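You operate a simulated robot arm through the tools that you are given. There is no shell and no other tool.

You are at the controls of a simulated two-armed robot. One attempt, no reset.

Task
Open the gauge, stand the green book in it and close the jaw.
Fine: the gauge is on the tool leaf, which stays out; the jaw ends against the book.

The check looks at the end state, three seconds after you hand in, the way a careful person would. Anything else that was tipped, shoved, dropped, spilled or broken makes it a failure.

Robot
Two 6-joint arms with two-finger parallel grippers on one trunk that stands fixed in place. Base frame: the origin is at the foot of the trunk, x ahead of it, y to its left, z up. Units: mm, rad, N and s.
The left shoulder is at [60, 187, 1097], the right one opposite. With the tool pointing down near the work surface each hand reaches from about 280 to 620 mm from the base axis, measured 20 degrees to its own side. Payload 1.57 kg a hand.
The tool frame of a hand sits at the grasp point between the pads (the TCP): z along the fingers, y along the line on which they close. The tips reach 30 mm beyond it. Largest opening 110 mm; finger width 24, thickness 12; the body of the gripper, 48 by 112 mm, starts 78 mm behind the TCP.
Orientation is that of the tool frame in the base frame, as a unit quaternion [x, y, z, w]. With the fingers straight down and closing along the base's y, the tool's x points along the base's -x, its y along +y and its z along -z.

Tools
- The arms move only by the tool play_rows. It takes "left_steps", "right_steps" or both (then of equal length, played together; a hand with none holds still); each is a list of rows, each a list of 7 numbers: the shift along the base's x, y, z in units of 300 mm (1.0 is 300 mm), then the turn, a rotation vector about the base's x, y, z in units of 60 degrees (1.0 is 60 degrees), then the opening, from 0 (shut) to 1 (fully open). In form: [[x, y, z, rx, ry, rz, fingers], ...]. A call has 1 to 20 rows; each row is the pose to reach, as a shift and turn from the pose commanded when the call began. A call with a number of a shift or a turn outside -1 to 1 is refused whole. Rows are played at 5 a second. More than 50 mm and 0.15 rad between two rows, or a gripper value outside its range, and nothing of the call is played. A pose out of reach is approached as far as the arm can. The call stops where the force on the tool passes 60 N (or 10 N more than at its start, if that is more) or the arm is blocked; 0.2 s more then pass. Each finger travels about 153 mm/s and halts on what it meets, pressing with about 34 N; the grip force reading is that of the motor and also rises with nothing between the fingers. The clock runs only during rows and for 0.2 s after the last one: add rows that repeat a pose to give the fingers time. It gives the time, the measured TCP pose, the force on the tool (base axes), the opening and the grip force at its end, in the units of the frame above (readings bear some noise), with the torque about the TCP (base axes, N m) and any sound that the robot's microphone picked up, and new pictures: "show" is both (left out), scene, wrist or none (wrist: the cameras of the hands that moved).
- Cameras (640 x 400 px; columns grow to the right, rows downward): "scene" is now at [8.9, 1.3, 1627.7]; the picture's right is [0.03, -1.00, 0.00], its down [-0.85, -0.02, -0.53] and it looks along [0.53, 0.01, -0.85] (base axes); focal length 363 px, centre (320, 200). "left" rides on the left gripper at [70, -16, -141] in its tool frame; the picture's right is [0.23, 0.97, 0.00], its down [-0.86, 0.20, -0.48] and it looks along [-0.47, 0.11, 0.88] (tool axes); focal length 222 px, centre (320, 200). "right" rides on the right gripper at [70, 16, -141] in its tool frame; the picture's right is [-0.23, 0.97, 0.00], its down [-0.86, -0.20, -0.48] and it looks along [-0.47, -0.11, 0.88] (tool axes); focal length 222 px, centre (320, 200). There is no depth. A picture from a camera that has moved, and an enlarged one, comes with that camera's place and axes in the base frame and with its lens.
- move_column(by): slides the trunk up (or, below 0, down) by that many mm; the arms and the scene camera ride with it, the base frame stays. It gives what a move gives, with no picture.
- head_to(pan, tilt): turns the head with the scene camera to pan (to the left, within 1.501 rad either way) and tilt (down, from -0.506 to 1.204), counted from straight ahead of the robot. It gives what a move gives, and a new picture of the scene camera.
- close_up(camera, box): a new picture of the part [left, top, right, bottom] of that camera's present view, enlarged. The clock stands still meanwhile.
- finish_job(): hands the job in; it is judged then, once.

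Places have to be worked out from the pictures, the camera data and where the tool is seen. Open the grippers and draw the arms clear of the work before you hand the job in, unless the task says otherwise.

The tools are called as name(argument=value, ...) on one line, values as JSON. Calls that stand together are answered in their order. play_rows: Moves the arms, as the interface text tells. Its arguments: {"type":"object","properties":{"left_steps":{"type":"array","items":{"type":"array","items":{"type":"number"}}},"right_steps":{"type":"array","items":{"type":"array","items":{"type":"number"}}},"show":{"type":"string","enum":["both","scene","wrist","none"]}},"required":[]} The other tools are called the same way: move_column (by) slides the trunk up or down; head_to (pan, tilt) turns the head that bears the scene camera; close_up (camera, box) takes an enlarged picture of a part of a camera's view; finish_job () hands the job in.

At the start:

```text
t: 0.0
left_ee_pos: [378.8, 147.0, 1169.0]
left_orientation: [0.0, 1.0, 0.0, 0.0]
left_contact_force: [-0.9, -0.1, 0.0]
left_moment: [0.01, -0.02, -0.01]
left_width: 110.2
left_gripper_force: 0.0
right_ee_pos: [461.0, -230.3, 1210.2]
right_orientation: [0.0, 1.0, 0.0, 0.0]
right_contact_force: [0.1, 0.9, 0.0]
right_moment: [-0.03, 0.01, 0.0]
right_width: 110.2
right_gripper_force: 0.0
trunk travel left (down, up): [-725.0, 265.0]
head pan, tilt: [0.028, 1.016]
```

scene: 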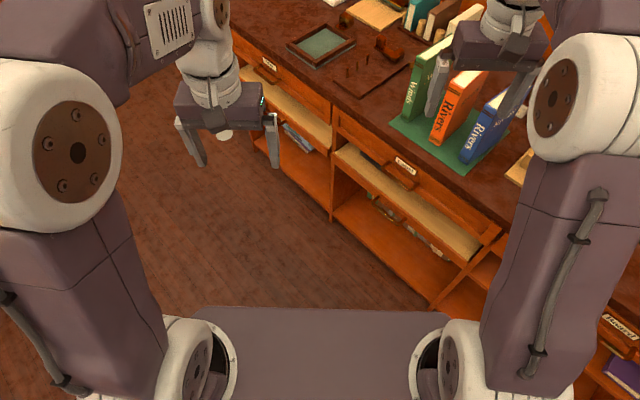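
right: 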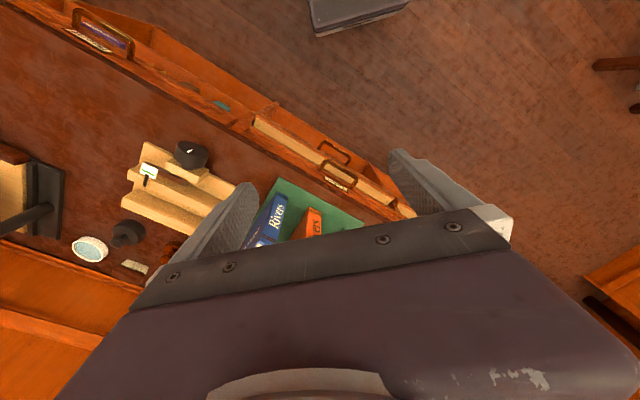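
left: 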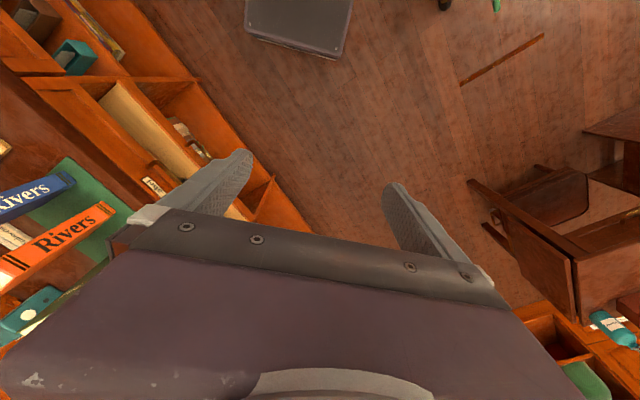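

I'll look around the scene first, since the view is partly covered by the arms. Turning the head to see the bench more fully.

head_to(pan=0.0, tilt=0.7)

head_to(pan=-0.6, tilt=0.8)

head_to(pan=0.5, tilt=0.8)

```text
t: 0.8
left_ee_pos: [378.9, 146.9, 1169.4]
left_orientation: [0.0, 1.0, 0.0, 0.0]
left_contact_force: [0.3, 0.0, 0.8]
left_moment: [-0.02, 0.0, -0.03]
left_width: 110.0
left_gripper_force: 0.0
right_ee_pos: [460.6, -230.0, 1209.9]
right_orientation: [0.0, 1.0, 0.001, -0.001]
right_contact_force: [-0.1, 0.1, -0.5]
right_moment: [0.01, -0.02, 0.01]
right_width: 110.1
right_gripper_force: 0.1
trunk travel left (down, up): [-725.0, 265.0]
head pan, tilt: [0.0, 0.7]
camera scene: at [25.2, -0.6, 1652.1], right [0.0, -1.0, 0.0], down [-0.64, 0.0, -0.76], along [0.76, 0.0, -0.64], focal length 363 px, centre (320, 200)
```

scene: 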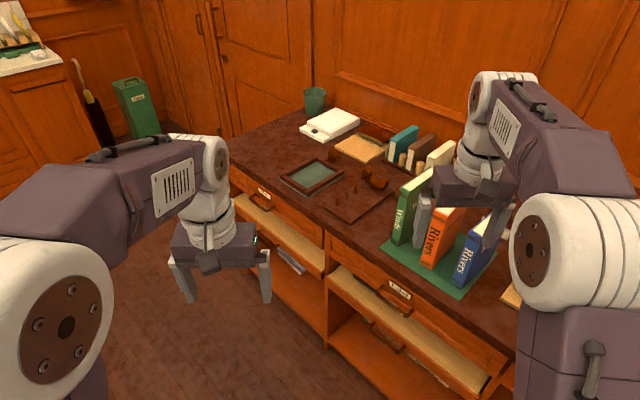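

```text
t: 1.8
left_ee_pos: [377.8, 148.1, 1168.4]
left_orientation: [0.0, 1.0, 0.0, 0.0]
left_contact_force: [0.7, 0.1, 0.2]
left_moment: [-0.02, 0.01, 0.01]
left_width: 109.8
left_gripper_force: 0.1
right_ee_pos: [460.4, -230.1, 1210.1]
right_orientation: [0.0, 1.0, 0.001, 0.0]
right_contact_force: [0.5, -0.8, 0.5]
right_moment: [0.02, 0.01, -0.01]
right_width: 110.0
right_gripper_force: 0.1
trunk travel left (down, up): [-725.0, 265.0]
head pan, tilt: [-0.6, 0.799]
camera scene: at [7.0, -46.1, 1644.0], right [-0.56, -0.83, 0.0], down [-0.59, 0.4, -0.7], along [0.58, -0.39, -0.72], focal length 363 px, centre (320, 200)
```

scene: 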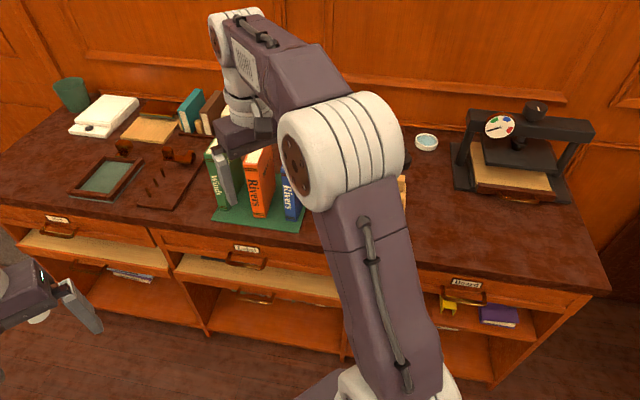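

```text
t: 3.1
left_ee_pos: [379.2, 147.8, 1168.6]
left_orientation: [0.001, 1.0, 0.0, 0.0]
left_contact_force: [-0.1, 0.2, -0.3]
left_moment: [0.01, 0.02, 0.01]
left_width: 110.1
left_gripper_force: 0.0
right_ee_pos: [461.7, -229.1, 1210.0]
right_orientation: [0.0, 1.0, 0.0, 0.001]
right_contact_force: [0.1, -0.3, -0.7]
right_moment: [0.01, 0.0, -0.01]
right_width: 109.9
right_gripper_force: 0.1
trunk travel left (down, up): [-725.0, 265.0]
head pan, tilt: [0.499, 0.799]
camera scene: at [11.2, 37.9, 1644.0], right [0.48, -0.88, 0.0], down [-0.63, -0.34, -0.7], along [0.61, 0.33, -0.72], focal length 363 px, centre (320, 200)
```

scene: 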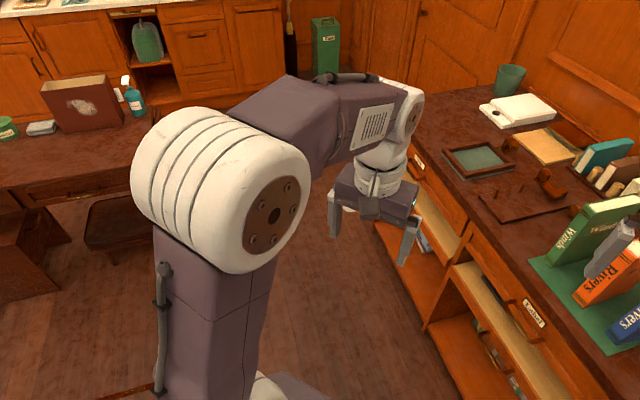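

The bench runs diagonally with three labelled fronts. I'll zoom in on labels and objects from a couple of head angles.

head_to(pan=-0.6, tilt=0.8)

close_up(camera="scene", box=[0, 130, 320, 330])

close_up(camera="scene", box=[400, 220, 640, 370])

close_up(camera="scene", box=[30, 60, 350, 260])

```text
t: 4.5
left_ee_pos: [378.8, 147.8, 1168.6]
left_orientation: [0.0, 1.0, -0.001, 0.001]
left_contact_force: [-0.3, 0.3, 0.1]
left_moment: [0.01, -0.01, 0.04]
left_width: 110.1
left_gripper_force: 0.1
right_ee_pos: [460.2, -229.9, 1210.3]
right_orientation: [0.0, 1.0, 0.0, 0.0]
right_contact_force: [0.6, 0.1, 0.9]
right_moment: [0.0, 0.01, 0.01]
right_width: 110.2
right_gripper_force: 0.0
trunk travel left (down, up): [-725.0, 265.0]
head pan, tilt: [-0.6, 0.799]
camera scene: at [7.0, -46.1, 1644.0], right [-0.56, -0.83, 0.0], down [-0.59, 0.4, -0.7], along [0.58, -0.39, -0.72], focal length 363 px, centre (320, 200)
```

scene: 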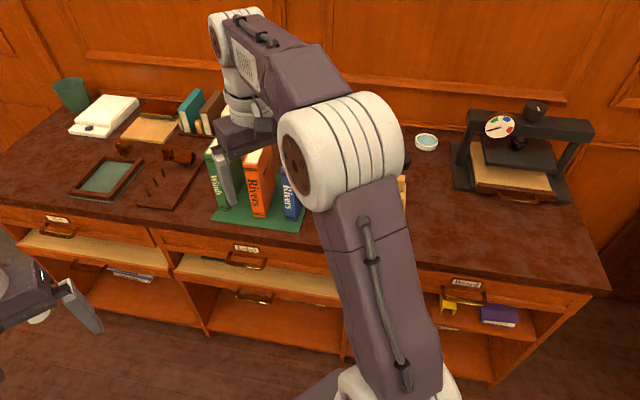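

```text
2.00 times, centred on (160, 230) of scene
camera zoom: at [7.0, -46.1, 1644.0], right [-0.56, -0.83, 0.0], down [-0.59, 0.4, -0.7], along [0.58, -0.39, -0.72], focal length 726 px, centre (640, 140)
```

zoom: 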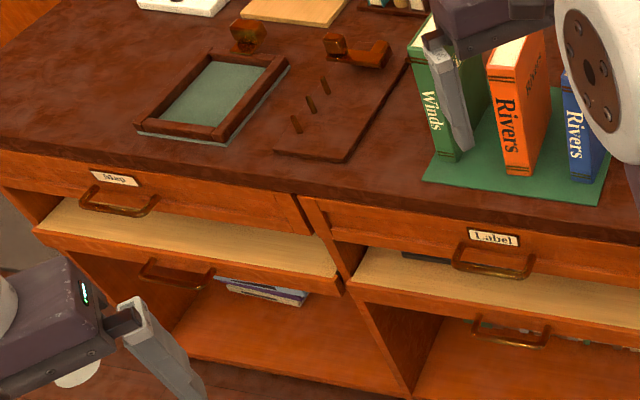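

```text
2.67 times, centred on (520, 295) of scene
camera zoom: at [7.0, -46.1, 1644.0], right [-0.56, -0.83, 0.0], down [-0.59, 0.4, -0.7], along [0.58, -0.39, -0.72], focal length 968 px, centre (-213, -53)
```

zoom: 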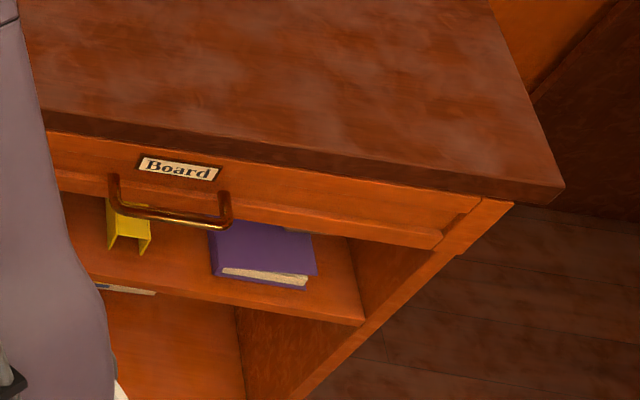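

```text
2.00 times, centred on (190, 160) of scene
camera zoom: at [7.0, -46.1, 1644.0], right [-0.56, -0.83, 0.0], down [-0.59, 0.4, -0.7], along [0.58, -0.39, -0.72], focal length 726 px, centre (580, 280)
```

zoom: 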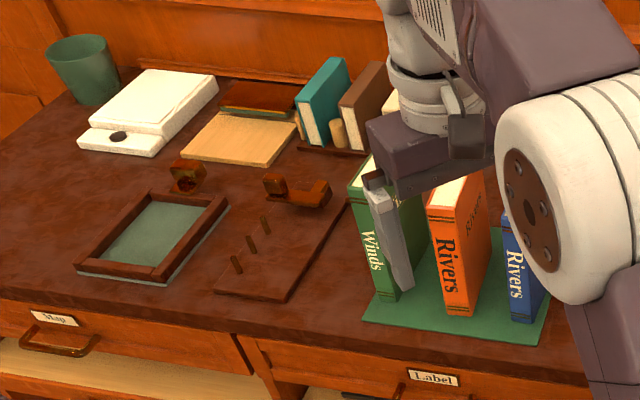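

The fronts read Map, Label and Board; pale leaves sit under Map and Label. I'll zoom on the gap beneath the Label drawer, and look at the floor-side compartments with a straighter view.

close_up(camera="scene", box=[160, 225, 360, 350])

close_up(camera="scene", box=[0, 205, 200, 330])

close_up(camera="left", box=[0, 0, 320, 200])

close_up(camera="right", box=[0, 0, 400, 250])

```text
3.20 times, centred on (260, 288) of scene
camera zoom: at [7.0, -46.1, 1644.0], right [-0.56, -0.83, 0.0], down [-0.59, 0.4, -0.7], along [0.58, -0.39, -0.72], focal length 1162 px, centre (512, -80)
```

zoom: 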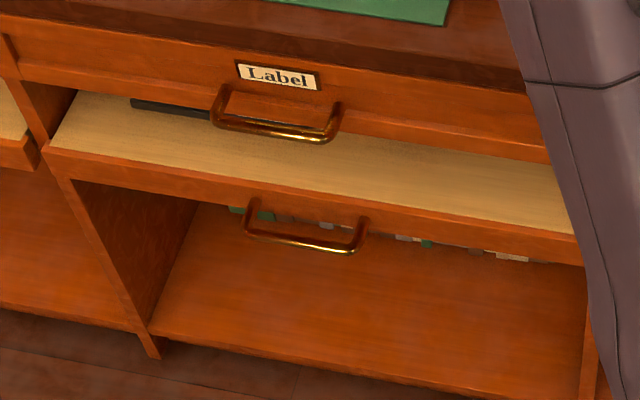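

```text
3.20 times, centred on (100, 268) of scene
camera zoom: at [7.0, -46.1, 1644.0], right [-0.56, -0.83, 0.0], down [-0.59, 0.4, -0.7], along [0.58, -0.39, -0.72], focal length 1162 px, centre (1024, -16)
```

zoom: 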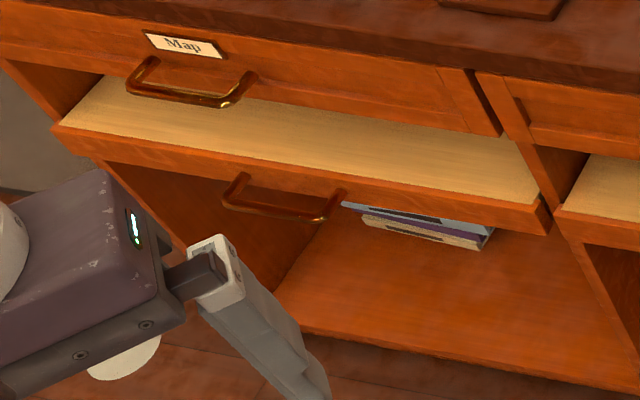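

```text
2.00 times, centred on (160, 100) of left
camera zoom: at [309.4, 130.5, 1309.3], right [-0.23, 0.97, 0.0], down [0.86, 0.2, 0.48], along [0.47, 0.11, -0.88], focal length 444 px, centre (640, 400)
```

zoom: 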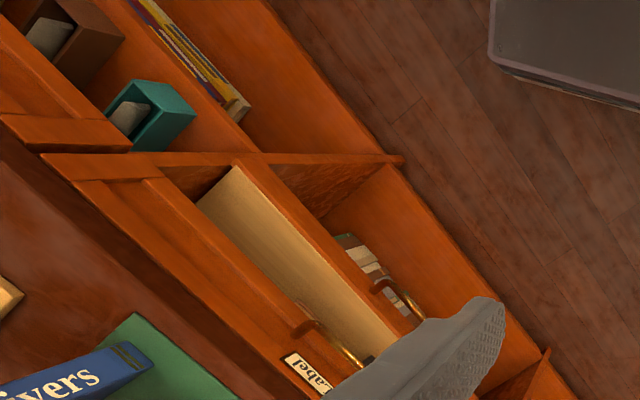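

```text
1.60 times, centred on (200, 125) of right
camera zoom: at [390.0, -214.3, 1351.7], right [0.23, 0.97, 0.0], down [0.86, -0.2, 0.48], along [0.47, -0.11, -0.88], focal length 355 px, centre (512, 320)
```

zoom: 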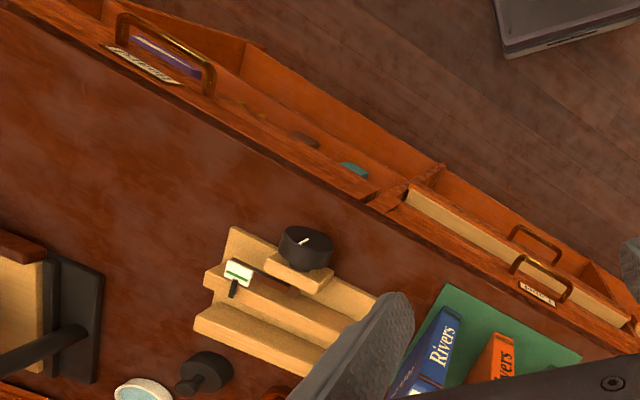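

The middle (Label) bay leaf has a dark object at its back, probably the gauge. I'll raise the trunk 200 mm for parallax to measure the heights and bench line.

move_column(by=200)

head_to(pan=-0.6, tilt=0.9)

close_up(camera="scene", box=[0, 60, 320, 260])

close_up(camera="scene", box=[320, 60, 640, 260])

```text
t: 6.6
left_ee_pos: [378.6, 145.9, 1367.9]
left_orientation: [0.0, 1.0, 0.0, 0.001]
left_contact_force: [0.3, -0.8, -0.4]
left_moment: [0.0, -0.02, 0.02]
left_width: 110.0
left_gripper_force: 0.0
right_ee_pos: [461.3, -230.0, 1409.0]
right_orientation: [0.0, 1.0, 0.0, 0.0]
right_contact_force: [0.2, 0.3, -0.8]
right_moment: [0.01, -0.02, 0.03]
right_width: 110.0
right_gripper_force: 0.1
trunk travel left (down, up): [-925.0, 65.0]
head pan, tilt: [-0.6, 0.799]
```

```text
t: 7.3
left_ee_pos: [379.1, 147.5, 1367.6]
left_orientation: [0.0, 1.0, -0.001, -0.001]
left_contact_force: [0.2, 0.1, -0.1]
left_moment: [0.01, -0.02, -0.01]
left_width: 109.8
left_gripper_force: 0.1
right_ee_pos: [459.2, -231.0, 1410.7]
right_orientation: [0.0, 1.0, 0.0, 0.0]
right_contact_force: [0.0, 0.2, 0.1]
right_moment: [-0.01, 0.0, 0.03]
right_width: 109.5
right_gripper_force: 0.0
trunk travel left (down, up): [-925.0, 65.0]
head pan, tilt: [-0.6, 0.901]
camera scene: at [2.7, -43.3, 1836.1], right [-0.56, -0.83, 0.0], down [-0.65, 0.44, -0.62], along [0.51, -0.35, -0.78], focal length 363 px, centre (320, 200)
```

scene: 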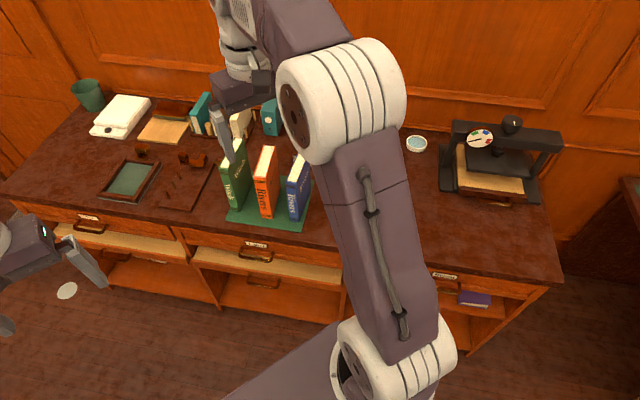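

```text
2.00 times, centred on (160, 160) of scene
camera zoom: at [2.7, -43.3, 1836.1], right [-0.56, -0.83, 0.0], down [-0.65, 0.44, -0.62], along [0.51, -0.35, -0.78], focal length 726 px, centre (640, 280)
```

zoom: 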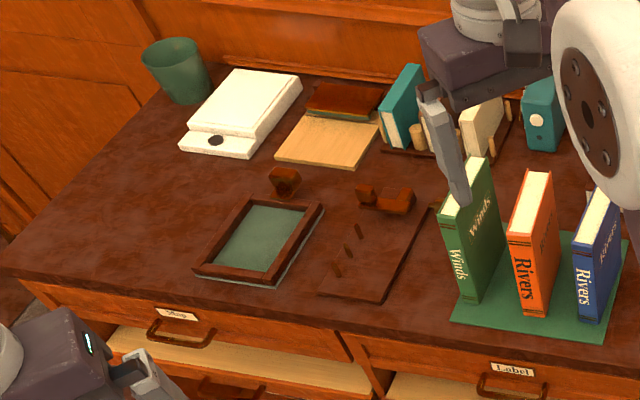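

```text
2.00 times, centred on (480, 160) of scene
camera zoom: at [2.7, -43.3, 1836.1], right [-0.56, -0.83, 0.0], down [-0.65, 0.44, -0.62], along [0.51, -0.35, -0.78], focal length 726 px, centre (0, 280)
```

zoom: 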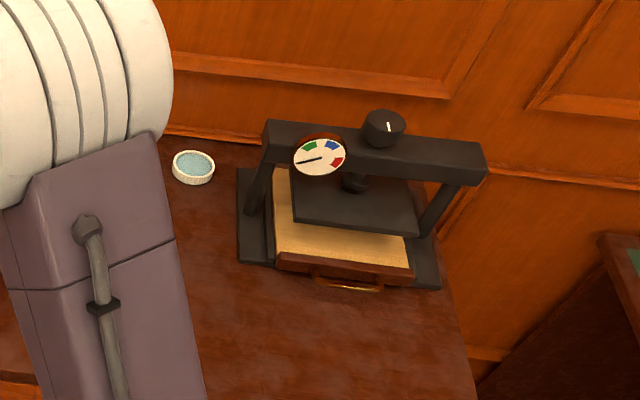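

The bench front runs at about 45° to the robot (inward normal ≈ [0.71, -0.71]). I'll draw the right arm back a bit, then lower the trunk for a bigger parallax and a view under the drawers.

play_rows(right_steps=[[-0.13, 0, 0, 0, 0, 0, 1], [-0.26, 0, 0, 0, 0, 0, 1], [-0.4, 0, 0, 0, 0, 0, 1]], show="none")

move_column(by=-500)

head_to(pan=-0.6, tilt=0.6)

close_up(camera="scene", box=[0, 150, 320, 350])

```text
t: 8.1
left_ee_pos: [377.0, 147.8, 1368.8]
left_orientation: [-0.001, 1.0, 0.0, 0.001]
left_contact_force: [1.0, -0.6, -0.5]
left_moment: [-0.02, -0.02, -0.05]
left_width: 110.1
left_gripper_force: 0.0
right_ee_pos: [338.8, -229.7, 1409.3]
right_orientation: [0.0, 1.0, 0.0, 0.001]
right_contact_force: [-0.8, -0.3, 1.3]
right_moment: [0.01, -0.01, 0.03]
right_width: 110.0
right_gripper_force: 0.0
trunk travel left (down, up): [-925.0, 65.0]
head pan, tilt: [-0.6, 0.901]
```

```text
refused: -500 is not a number from -400 to 400
```

```text
t: 8.9
left_ee_pos: [378.0, 147.3, 1367.8]
left_orientation: [0.0, 1.0, 0.0, 0.0]
left_contact_force: [0.7, 0.9, 0.3]
left_moment: [0.04, 0.0, 0.01]
left_width: 110.2
left_gripper_force: 0.1
right_ee_pos: [340.9, -230.1, 1409.7]
right_orientation: [0.0, 1.0, 0.0, 0.0]
right_contact_force: [-0.5, -1.1, 0.7]
right_moment: [0.01, -0.01, -0.02]
right_width: 110.0
right_gripper_force: 0.0
trunk travel left (down, up): [-925.0, 65.0]
head pan, tilt: [-0.6, 0.6]
camera scene: at [13.2, -50.5, 1860.8], right [-0.56, -0.83, 0.0], down [-0.47, 0.32, -0.82], along [0.68, -0.47, -0.57], focal length 363 px, centre (320, 200)
```

scene: 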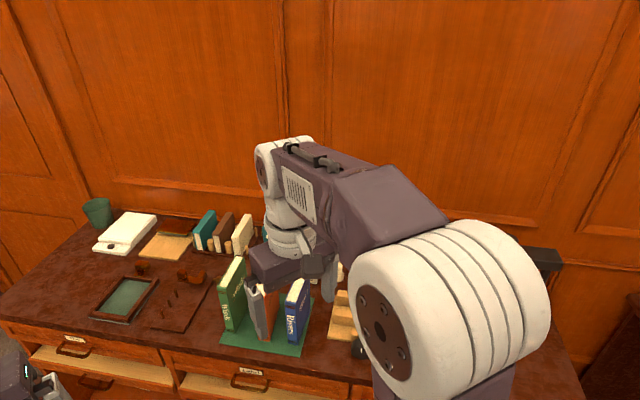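

```text
2.00 times, centred on (160, 250) of scene
camera zoom: at [13.2, -50.5, 1860.8], right [-0.56, -0.83, 0.0], down [-0.47, 0.32, -0.82], along [0.68, -0.47, -0.57], focal length 726 px, centre (640, 100)
```

zoom: 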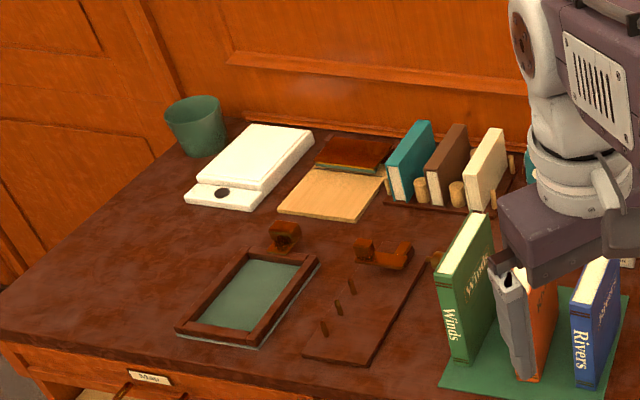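

The column step is limited to 400 mm; I lower by 400 now and look again from below.

move_column(by=-400)

head_to(pan=-0.6, tilt=0.6)

close_up(camera="scene", box=[0, 130, 320, 330])

close_up(camera="scene", box=[160, 200, 480, 400])

```text
t: 12.7
left_ee_pos: [378.2, 146.7, 968.5]
left_orientation: [0.0, 1.0, -0.001, 0.0]
left_contact_force: [-0.3, -0.4, 0.4]
left_moment: [-0.01, 0.02, -0.02]
left_width: 109.9
left_gripper_force: 0.0
right_ee_pos: [341.6, -228.6, 1010.2]
right_orientation: [-0.001, 1.0, 0.0, 0.001]
right_contact_force: [0.6, -0.5, -0.5]
right_moment: [-0.01, 0.04, -0.01]
right_width: 109.8
right_gripper_force: 0.0
trunk travel left (down, up): [-525.0, 465.0]
head pan, tilt: [-0.6, 0.6]
```

```text
t: 13.3
left_ee_pos: [378.0, 147.9, 968.6]
left_orientation: [0.0, 1.0, 0.0, 0.0]
left_contact_force: [-0.5, -0.1, 0.5]
left_moment: [0.01, -0.02, 0.01]
left_width: 110.0
left_gripper_force: 0.0
right_ee_pos: [339.6, -229.7, 1009.0]
right_orientation: [0.0, 1.0, 0.0, 0.0]
right_contact_force: [-0.1, 0.4, 0.0]
right_moment: [-0.01, 0.0, 0.01]
right_width: 110.1
right_gripper_force: 0.0
trunk travel left (down, up): [-525.0, 465.0]
head pan, tilt: [-0.6, 0.6]
camera scene: at [13.2, -50.6, 1460.8], right [-0.56, -0.83, 0.0], down [-0.47, 0.32, -0.83], along [0.68, -0.47, -0.56], focal length 363 px, centre (320, 200)
```

scene: 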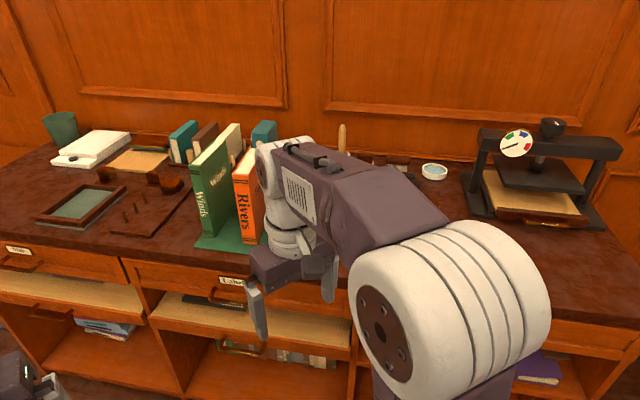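

```text
2.00 times, centred on (160, 230) of scene
camera zoom: at [13.2, -50.6, 1460.8], right [-0.56, -0.83, 0.0], down [-0.47, 0.32, -0.83], along [0.68, -0.47, -0.56], focal length 726 px, centre (640, 140)
```

zoom: 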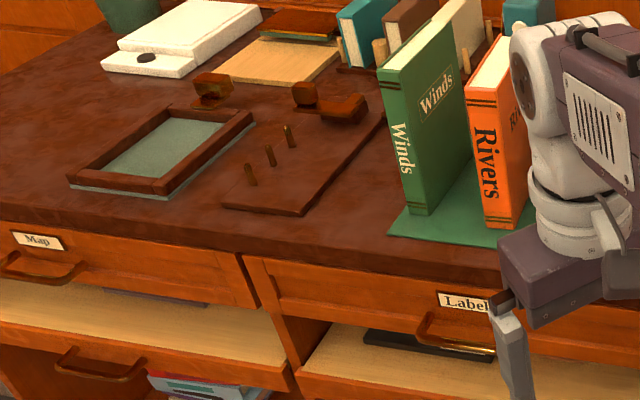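

```text
2.00 times, centred on (320, 300) of scene
camera zoom: at [13.2, -50.6, 1460.8], right [-0.56, -0.83, 0.0], down [-0.47, 0.32, -0.83], along [0.68, -0.47, -0.56], focal length 726 px, centre (320, 0)
```

zoom: 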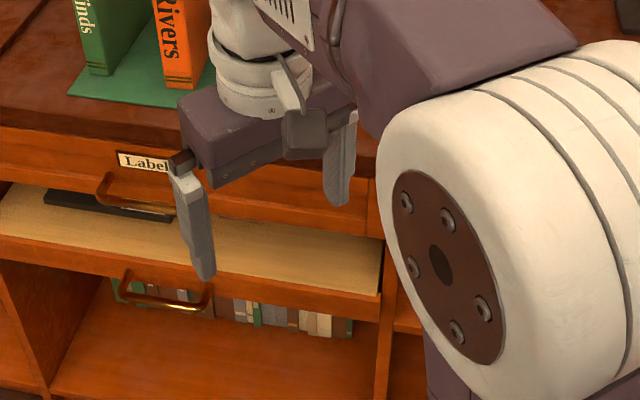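

From parallax: table top z≈855, front edge about 620 mm out along the 45° normal, the Label leaf surface near z≈600 with its handle at about (620,-214,560), and the Winds (green) book near (790,-210). I'll zoom in for details on books and the leaf.

close_up(camera="scene", box=[160, 115, 320, 265])

close_up(camera="scene", box=[140, 250, 380, 400])

close_up(camera="right", box=[0, 0, 640, 400])

close_up(camera="left", box=[0, 0, 640, 400])

```text
2.67 times, centred on (240, 190) of scene
camera zoom: at [13.2, -50.6, 1460.8], right [-0.56, -0.83, 0.0], down [-0.47, 0.32, -0.83], along [0.68, -0.47, -0.56], focal length 968 px, centre (533, 227)
```

zoom: 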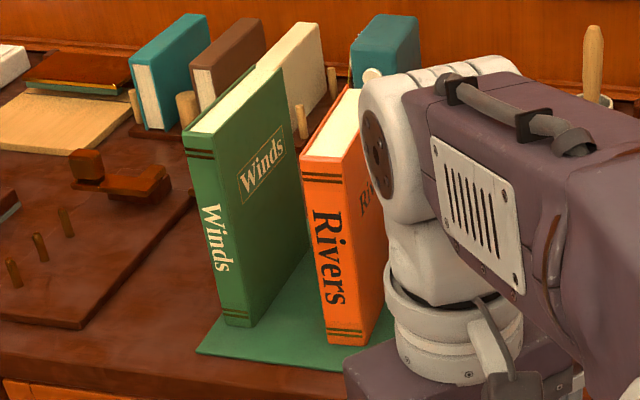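

```text
2.67 times, centred on (260, 325) of scene
camera zoom: at [13.2, -50.6, 1460.8], right [-0.56, -0.83, 0.0], down [-0.47, 0.32, -0.83], along [0.68, -0.47, -0.56], focal length 968 px, centre (480, -133)
```

zoom: 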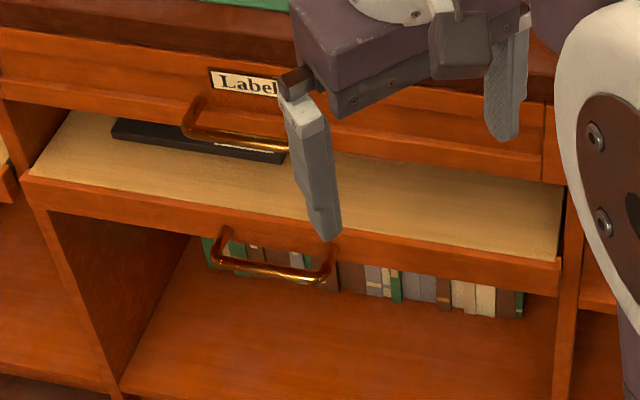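

```text
1.00 times, centred on (320, 200) of right (not enlarged: the box is as wide or as high as the picture)
camera zoom: at [270.7, -214.2, 1150.9], right [0.23, 0.97, 0.0], down [0.86, -0.2, 0.48], along [0.47, -0.11, -0.88], focal length 222 px, centre (320, 200)
```

zoom: 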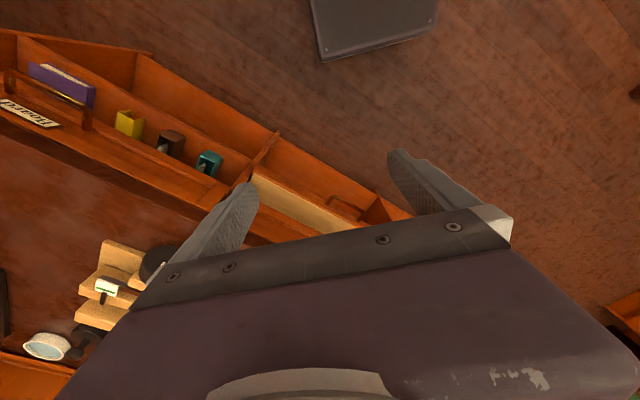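

```text
1.00 times, centred on (320, 200) of left (not enlarged: the box is as wide or as high as the picture)
camera zoom: at [309.3, 130.5, 1109.3], right [-0.23, 0.97, 0.0], down [0.86, 0.2, 0.48], along [0.47, 0.11, -0.88], focal length 222 px, centre (320, 200)
```

zoom: 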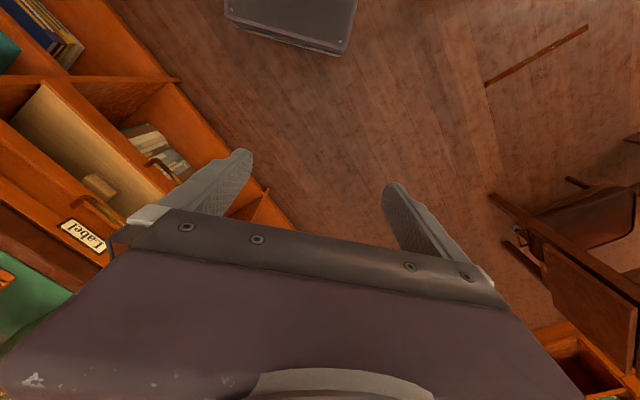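

I'd like to see into the gaps under the drawers, so I lower the trunk another 250 mm and look.

move_column(by=-250)

head_to(pan=-0.3, tilt=0.6)

close_up(camera="scene", box=[0, 150, 320, 350])

close_up(camera="scene", box=[240, 200, 560, 400])

```text
t: 15.9
left_ee_pos: [378.5, 147.1, 717.3]
left_orientation: [0.001, 1.0, 0.001, 0.0]
left_contact_force: [0.1, -0.3, -0.8]
left_moment: [-0.02, 0.02, 0.01]
left_width: 110.2
left_gripper_force: 0.0
right_ee_pos: [340.7, -230.2, 759.7]
right_orientation: [0.0, 1.0, 0.001, 0.0]
right_contact_force: [0.7, 0.0, -0.9]
right_moment: [-0.04, -0.01, 0.03]
right_width: 109.9
right_gripper_force: 0.0
trunk travel left (down, up): [-275.0, 715.0]
head pan, tilt: [-0.6, 0.6]
```

```text
t: 16.7
left_ee_pos: [378.3, 147.9, 718.1]
left_orientation: [-0.001, 1.0, 0.0, 0.0]
left_contact_force: [1.1, -0.2, 0.3]
left_moment: [0.03, -0.03, 0.0]
left_width: 110.0
left_gripper_force: 0.1
right_ee_pos: [340.9, -229.7, 757.9]
right_orientation: [0.001, 1.0, 0.0, 0.0]
right_contact_force: [0.2, -1.1, -0.5]
right_moment: [0.01, -0.04, 0.0]
right_width: 110.2
right_gripper_force: 0.0
trunk travel left (down, up): [-275.0, 715.0]
head pan, tilt: [-0.3, 0.6]
camera scene: at [24.7, -26.8, 1210.8], right [-0.3, -0.96, 0.0], down [-0.54, 0.17, -0.83], along [0.79, -0.24, -0.56], focal length 363 px, centre (320, 200)
```

scene: 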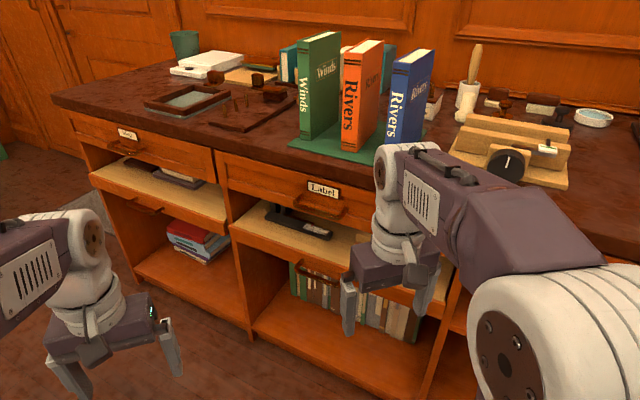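

```text
2.00 times, centred on (160, 250) of scene
camera zoom: at [24.7, -26.8, 1210.8], right [-0.3, -0.96, 0.0], down [-0.54, 0.17, -0.83], along [0.79, -0.24, -0.56], focal length 726 px, centre (640, 100)
```

zoom: 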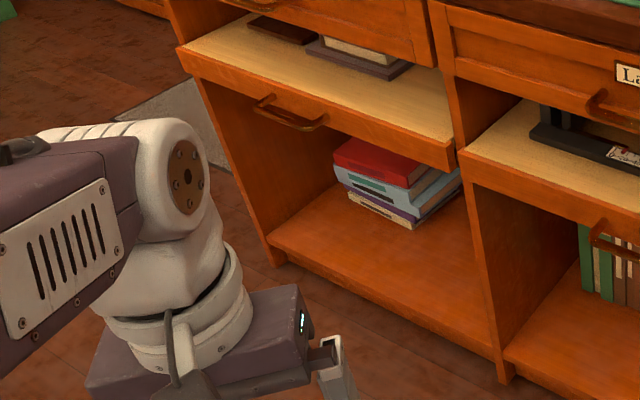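

```text
2.00 times, centred on (400, 300) of scene
camera zoom: at [24.7, -26.8, 1210.8], right [-0.3, -0.96, 0.0], down [-0.54, 0.17, -0.83], along [0.79, -0.24, -0.56], focal length 726 px, centre (160, 0)
```

zoom: 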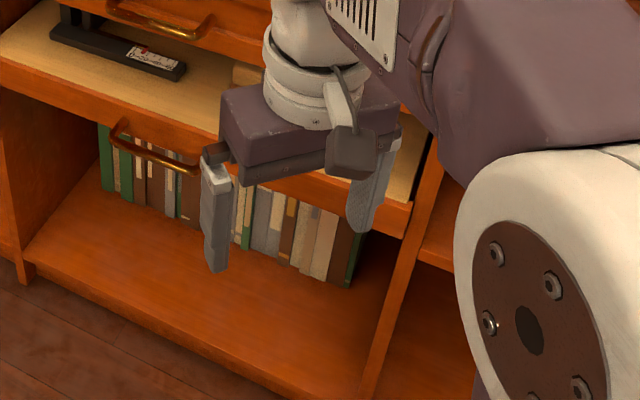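

The gauge (black, with an upright jaw and a plate) sits on the leaf under the Label drawer. Zooming on it.

close_up(camera="scene", box=[240, 180, 360, 255])

close_up(camera="scene", box=[270, 20, 460, 170])

head_to(pan=-0.75, tilt=0.55)

```text
5.33 times, centred on (300, 218) of scene
camera zoom: at [24.7, -26.8, 1210.8], right [-0.3, -0.96, 0.0], down [-0.54, 0.17, -0.83], along [0.79, -0.24, -0.56], focal length 1937 px, centre (427, 107)
```

zoom: 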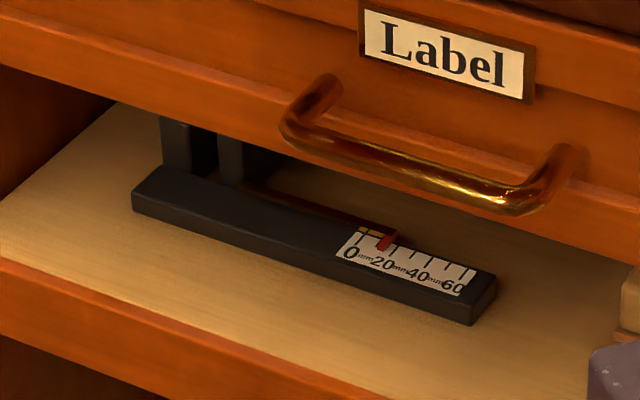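

```text
2.67 times, centred on (365, 95) of scene
camera zoom: at [24.7, -26.8, 1210.8], right [-0.3, -0.96, 0.0], down [-0.54, 0.17, -0.83], along [0.79, -0.24, -0.56], focal length 968 px, centre (200, 480)
```

zoom: 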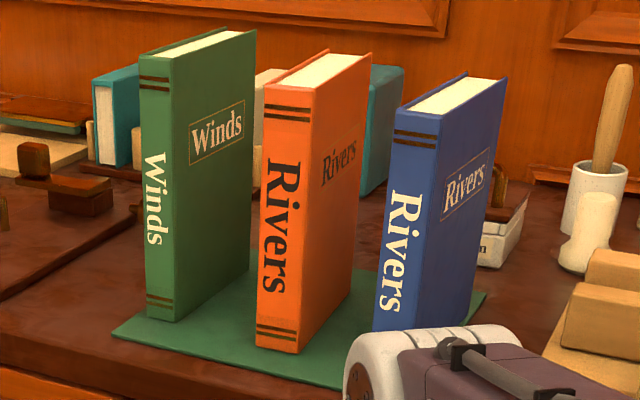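

```text
t: 17.6
left_ee_pos: [378.2, 147.2, 717.3]
left_orientation: [-0.001, 1.0, 0.0, 0.0]
left_contact_force: [0.2, -0.1, 0.4]
left_moment: [-0.02, 0.0, 0.01]
left_width: 109.7
left_gripper_force: 0.0
right_ee_pos: [341.6, -228.7, 758.6]
right_orientation: [-0.001, 1.0, 0.0, 0.0]
right_contact_force: [-0.4, -0.3, 0.7]
right_moment: [-0.01, 0.0, 0.04]
right_width: 110.2
right_gripper_force: 0.0
trunk travel left (down, up): [-275.0, 715.0]
head pan, tilt: [-0.75, 0.55]
camera scene: at [6.0, -61.8, 1215.3], right [-0.68, -0.73, 0.0], down [-0.38, 0.36, -0.85], along [0.62, -0.58, -0.52], focal length 363 px, centre (320, 200)
```

scene: 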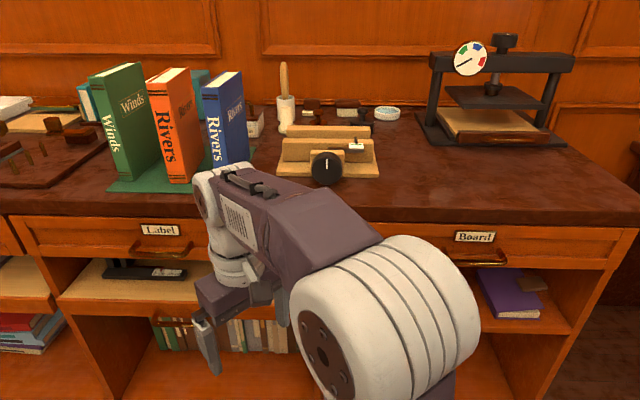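

The gauge has two uprights at its left end and a 0–60 mm scale, with a red pointer near 12 mm, so the right upright is presumably the sliding jaw. I'll use the left hand for the leaf handle: yaw it 45° to face the bench while shifting the right arm out of the way to the right.

play_rows(left_steps=[[0.04, -0.08, 0, 0, 0, 0.1, 1], [0.08, -0.16, 0, 0, 0, 0.2, 1], [0.12, -0.23, 0, 0, 0, 0.3, 1], [0.17, -0.31, 0, 0, 0, 0.4, 1], [0.21, -0.39, 0, 0, 0, 0.5, 1], [0.25, -0.47, 0, 0, 0, 0.6, 1], [0.29, -0.54, 0, 0, 0, 0.68, 1], [0.34, -0.62, 0, 0, 0, 0.75, 1]], right_steps=[[-0.02, -0.04, 0, 0, 0, 0, 1], [-0.04, -0.08, 0, 0, 0, 0, 1], [-0.06, -0.13, 0, 0, 0, 0, 1], [-0.08, -0.18, 0, 0, 0, 0, 1], [-0.1, -0.23, 0, 0, 0, 0, 1], [-0.12, -0.28, 0, 0, 0, 0, 1], [-0.14, -0.33, 0, 0, 0, 0, 1], [-0.15, -0.37, 0, 0, 0, 0, 1]], show="both")

```text
t: 19.4
left_ee_pos: [480.8, -38.9, 718.5]
left_orientation: [-0.383, 0.924, 0.001, 0.0]
left_contact_force: [0.4, 0.4, 0.4]
left_moment: [0.02, 0.05, -0.02]
left_width: 110.1
left_gripper_force: 0.1
right_ee_pos: [297.5, -341.3, 759.0]
right_orientation: [0.0, 1.0, 0.0, 0.001]
right_contact_force: [0.3, -0.4, -0.2]
right_moment: [0.01, 0.01, 0.01]
right_width: 110.0
right_gripper_force: 0.2
trunk travel left (down, up): [-275.0, 715.0]
head pan, tilt: [-0.75, 0.55]
camera scene: at [6.5, -62.4, 1215.3], right [-0.68, -0.73, 0.0], down [-0.38, 0.36, -0.85], along [0.62, -0.58, -0.52], focal length 363 px, centre (320, 200)
camera right: at [227.1, -326.0, 900.9], right [0.23, 0.97, 0.0], down [0.86, -0.2, 0.48], along [0.47, -0.11, -0.88], focal length 222 px, centre (320, 200)
camera left: at [443.0, -101.1, 858.9], right [-0.85, 0.53, 0.0], down [0.46, 0.75, 0.48], along [0.25, 0.41, -0.88], focal length 222 px, centre (320, 200)
```

scene: 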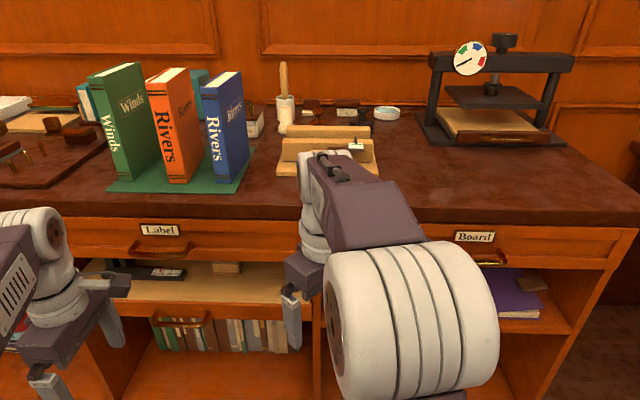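
right: 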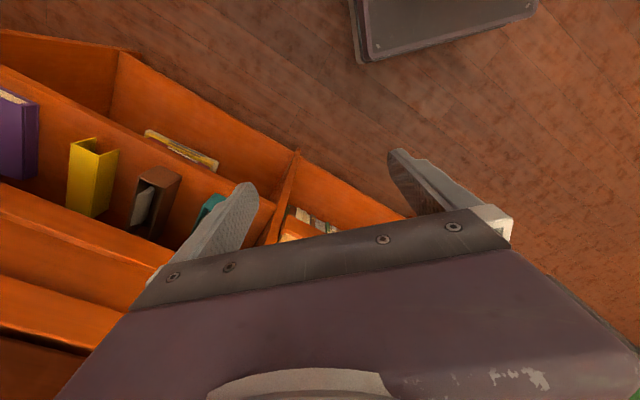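
left: 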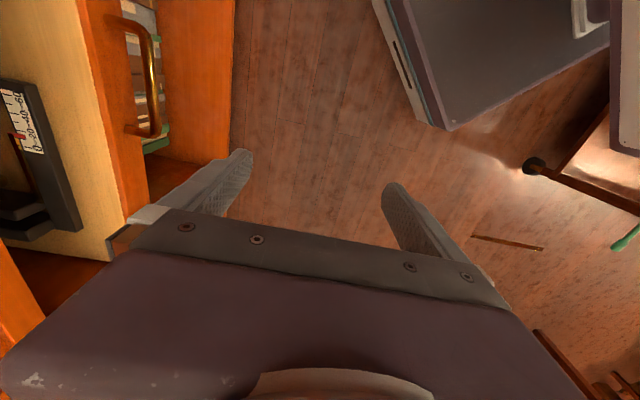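

The left wrist camera now shows the leaf handle and gauge clearly. I'll zoom both cameras on the handle to triangulate it.

close_up(camera="scene", box=[80, 240, 320, 390])

close_up(camera="left", box=[0, 0, 240, 150])

close_up(camera="left", box=[0, 60, 320, 260])

```text
2.67 times, centred on (200, 315) of scene
camera zoom: at [6.5, -62.4, 1215.3], right [-0.68, -0.73, 0.0], down [-0.38, 0.36, -0.85], along [0.62, -0.58, -0.52], focal length 968 px, centre (640, -107)
```

zoom: 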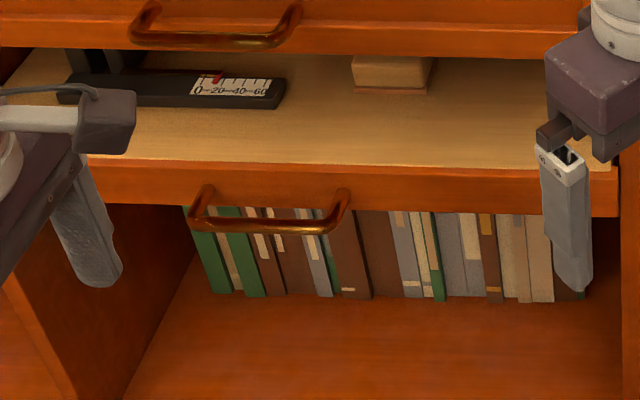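

```text
2.67 times, centred on (120, 75) of left
camera zoom: at [443.0, -101.1, 858.9], right [-0.85, 0.53, 0.0], down [0.46, 0.75, 0.48], along [0.25, 0.41, -0.88], focal length 592 px, centre (853, 533)
```

zoom: 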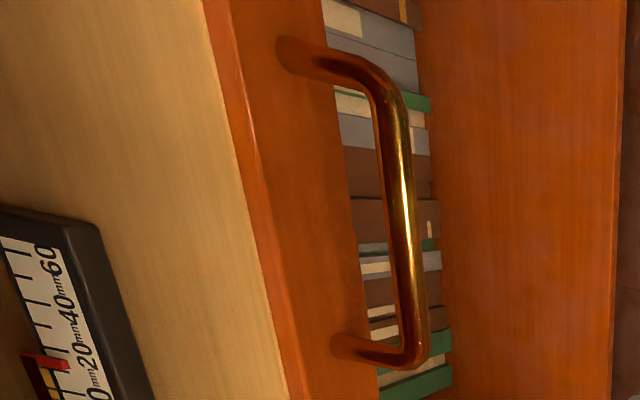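

```text
2.00 times, centred on (160, 160) of left
camera zoom: at [443.0, -101.1, 858.9], right [-0.85, 0.53, 0.0], down [0.46, 0.75, 0.48], along [0.25, 0.41, -0.88], focal length 444 px, centre (640, 280)
```

zoom: 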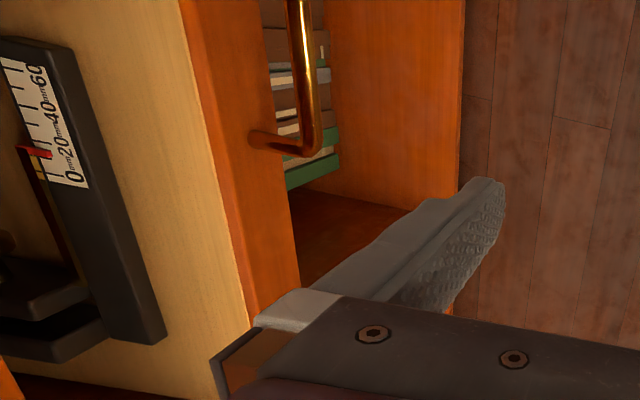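

Handle bar center triangulates to n≈592 (along the inward normal), e≈-294, z≈542 (base ≈ (627,-211,542)), leaf front about 30 mm behind it. I tilt the left tool to point into the bench and down, narrow the fingers, and move to a pre-grasp short of the handle.

play_rows(left_steps=[[0.03, -0.04, -0.04, -0.074, -0.074, 0, 0.9], [0.06, -0.09, -0.09, -0.148, -0.148, 0, 0.75], [0.1, -0.14, -0.15, -0.222, -0.222, 0, 0.6], [0.14, -0.19, -0.2, -0.296, -0.296, 0, 0.45], [0.18, -0.24, -0.25, -0.37, -0.37, 0, 0.27], [0.22, -0.29, -0.31, -0.444, -0.444, 0, 0.27], [0.25, -0.33, -0.36, -0.518, -0.518, 0, 0.27], [0.28, -0.365, -0.4, -0.589, -0.589, 0, 0.27]], show="both")

```text
t: 21.2
left_ee_pos: [558.3, -144.7, 602.9]
left_orientation: [-0.348, 0.847, -0.373, 0.148]
left_contact_force: [-0.3, -0.6, 0.9]
left_moment: [0.01, -0.01, 0.0]
left_width: 29.7
left_gripper_force: 0.0
left hand out of reach, approached as far as the arm can: row 8
right_ee_pos: [298.2, -341.3, 760.1]
right_orientation: [0.0, 1.0, 0.0, 0.0]
right_contact_force: [0.5, 0.8, 0.4]
right_moment: [-0.01, 0.01, 0.02]
right_width: 110.1
right_gripper_force: 0.1
trunk travel left (down, up): [-275.0, 715.0]
head pan, tilt: [-0.75, 0.55]
camera scene: at [6.1, -62.0, 1215.3], right [-0.68, -0.73, 0.0], down [-0.38, 0.36, -0.85], along [0.62, -0.58, -0.52], focal length 363 px, centre (320, 200)
camera left: at [445.0, -128.2, 711.4], right [-0.63, 0.31, -0.71], down [0.27, 0.95, 0.17], along [0.73, -0.08, -0.68], focal length 222 px, centre (320, 200)
```

scene: 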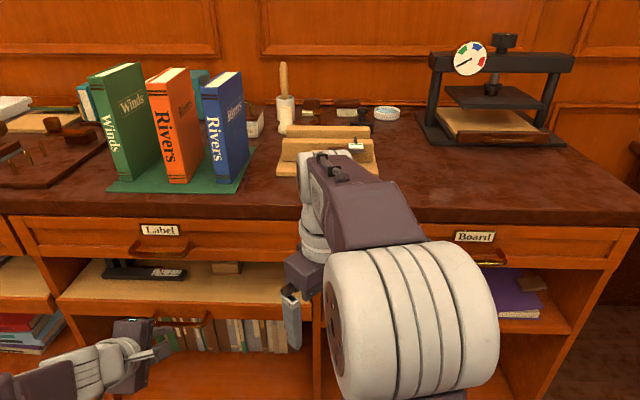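
left: 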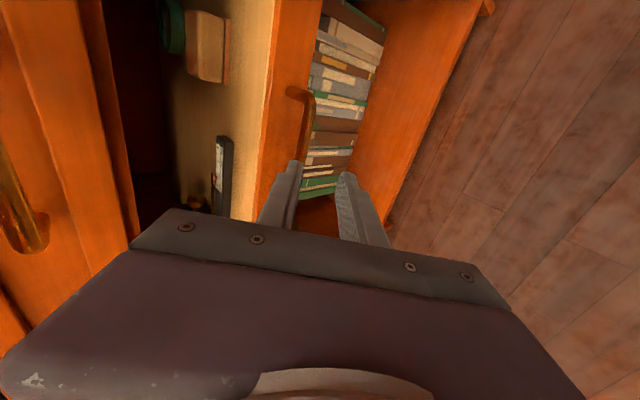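

The left arm is close to its limit here. I'll look at the left arm's configuration with the head before deciding on the trunk height or swapping arms.

head_to(pan=-0.1, tilt=0.95)

```text
t: 22.2
left_ee_pos: [558.4, -145.8, 603.7]
left_orientation: [-0.348, 0.847, -0.373, 0.147]
left_contact_force: [0.6, 0.2, -0.2]
left_moment: [0.0, 0.0, 0.01]
left_width: 29.7
left_gripper_force: 0.1
right_ee_pos: [296.7, -340.7, 758.5]
right_orientation: [0.0, 1.0, 0.0, 0.0]
right_contact_force: [0.2, -1.2, -0.5]
right_moment: [0.01, 0.04, 0.0]
right_width: 110.1
right_gripper_force: 0.1
trunk travel left (down, up): [-275.0, 715.0]
head pan, tilt: [-0.099, 0.949]
camera scene: at [12.7, -8.0, 1182.5], right [-0.1, -0.99, 0.0], down [-0.81, 0.08, -0.58], along [0.58, -0.06, -0.81], focal length 363 px, centre (320, 200)
```

scene: 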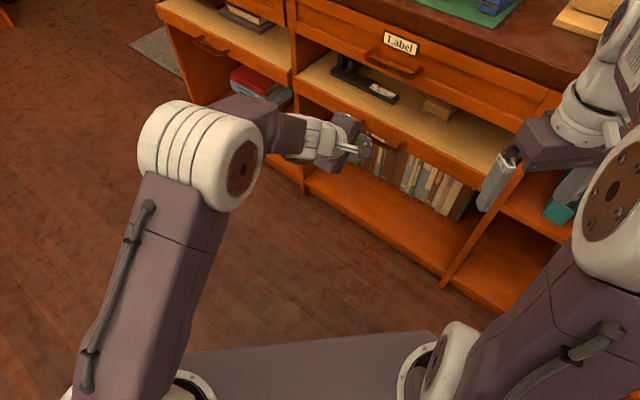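

The left forearm and tool are nearly collinear, so the wrist is at its limit because the elbow is too high. Lowering the trunk 200 mm will flatten the forearm.

move_column(by=-200)

play_rows(left_steps=[[0, 0, 0.1, 0, 0, 0, 0.27], [0, 0, 0.22, 0, 0, 0, 0.27], [0, 0, 0.34, 0, 0, 0, 0.27], [0, 0, 0.46, 0, 0, 0, 0.27], [0, 0, 0.57, 0, 0, 0, 0.27], [0, 0, 0.65, 0, 0, 0, 0.27]], show="both")

```text
t: 24.4
left_ee_pos: [558.8, -147.6, 404.0]
left_orientation: [-0.347, 0.847, -0.375, 0.147]
left_contact_force: [0.1, -0.8, -0.6]
left_moment: [0.02, 0.02, -0.02]
left_width: 29.8
left_gripper_force: 0.1
right_ee_pos: [296.5, -341.7, 558.6]
right_orientation: [0.0, 1.0, 0.001, 0.001]
right_contact_force: [-0.2, 0.3, -0.5]
right_moment: [-0.02, -0.03, 0.02]
right_width: 110.3
right_gripper_force: 0.1
trunk travel left (down, up): [-75.0, 915.0]
head pan, tilt: [-0.099, 0.949]
```

```text
t: 25.8
left_ee_pos: [558.8, -147.1, 599.8]
left_orientation: [-0.348, 0.847, -0.373, 0.148]
left_contact_force: [-0.3, 0.1, -0.4]
left_moment: [0.02, 0.04, -0.02]
left_width: 29.6
left_gripper_force: 0.0
right_ee_pos: [297.7, -340.6, 559.3]
right_orientation: [0.0, 1.0, -0.001, 0.0]
right_contact_force: [-0.7, 0.2, 0.1]
right_moment: [0.02, 0.01, -0.01]
right_width: 109.6
right_gripper_force: 0.0
trunk travel left (down, up): [-75.0, 915.0]
head pan, tilt: [-0.099, 0.949]
camera scene: at [12.6, -7.9, 982.4], right [-0.1, -1.0, 0.0], down [-0.81, 0.08, -0.58], along [0.58, -0.06, -0.81], focal length 363 px, centre (320, 200)
camera left: at [444.0, -128.6, 707.2], right [-0.63, 0.31, -0.71], down [0.27, 0.95, 0.17], along [0.73, -0.09, -0.68], focal length 222 px, centre (320, 200)
```

scene: 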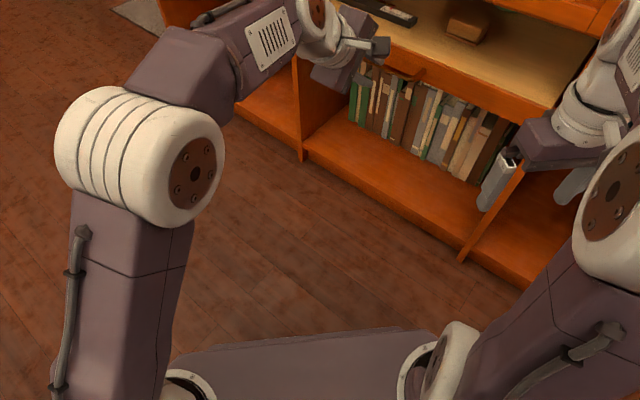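
left: 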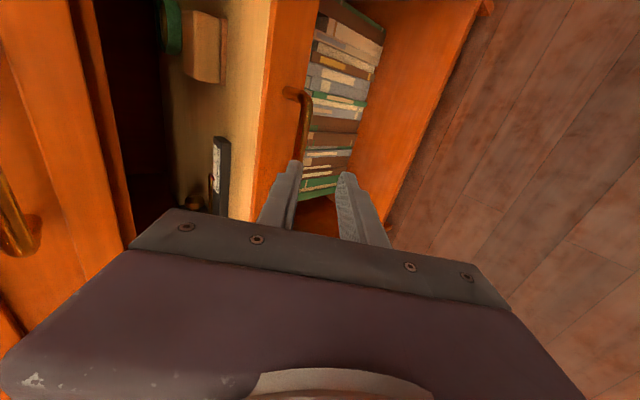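

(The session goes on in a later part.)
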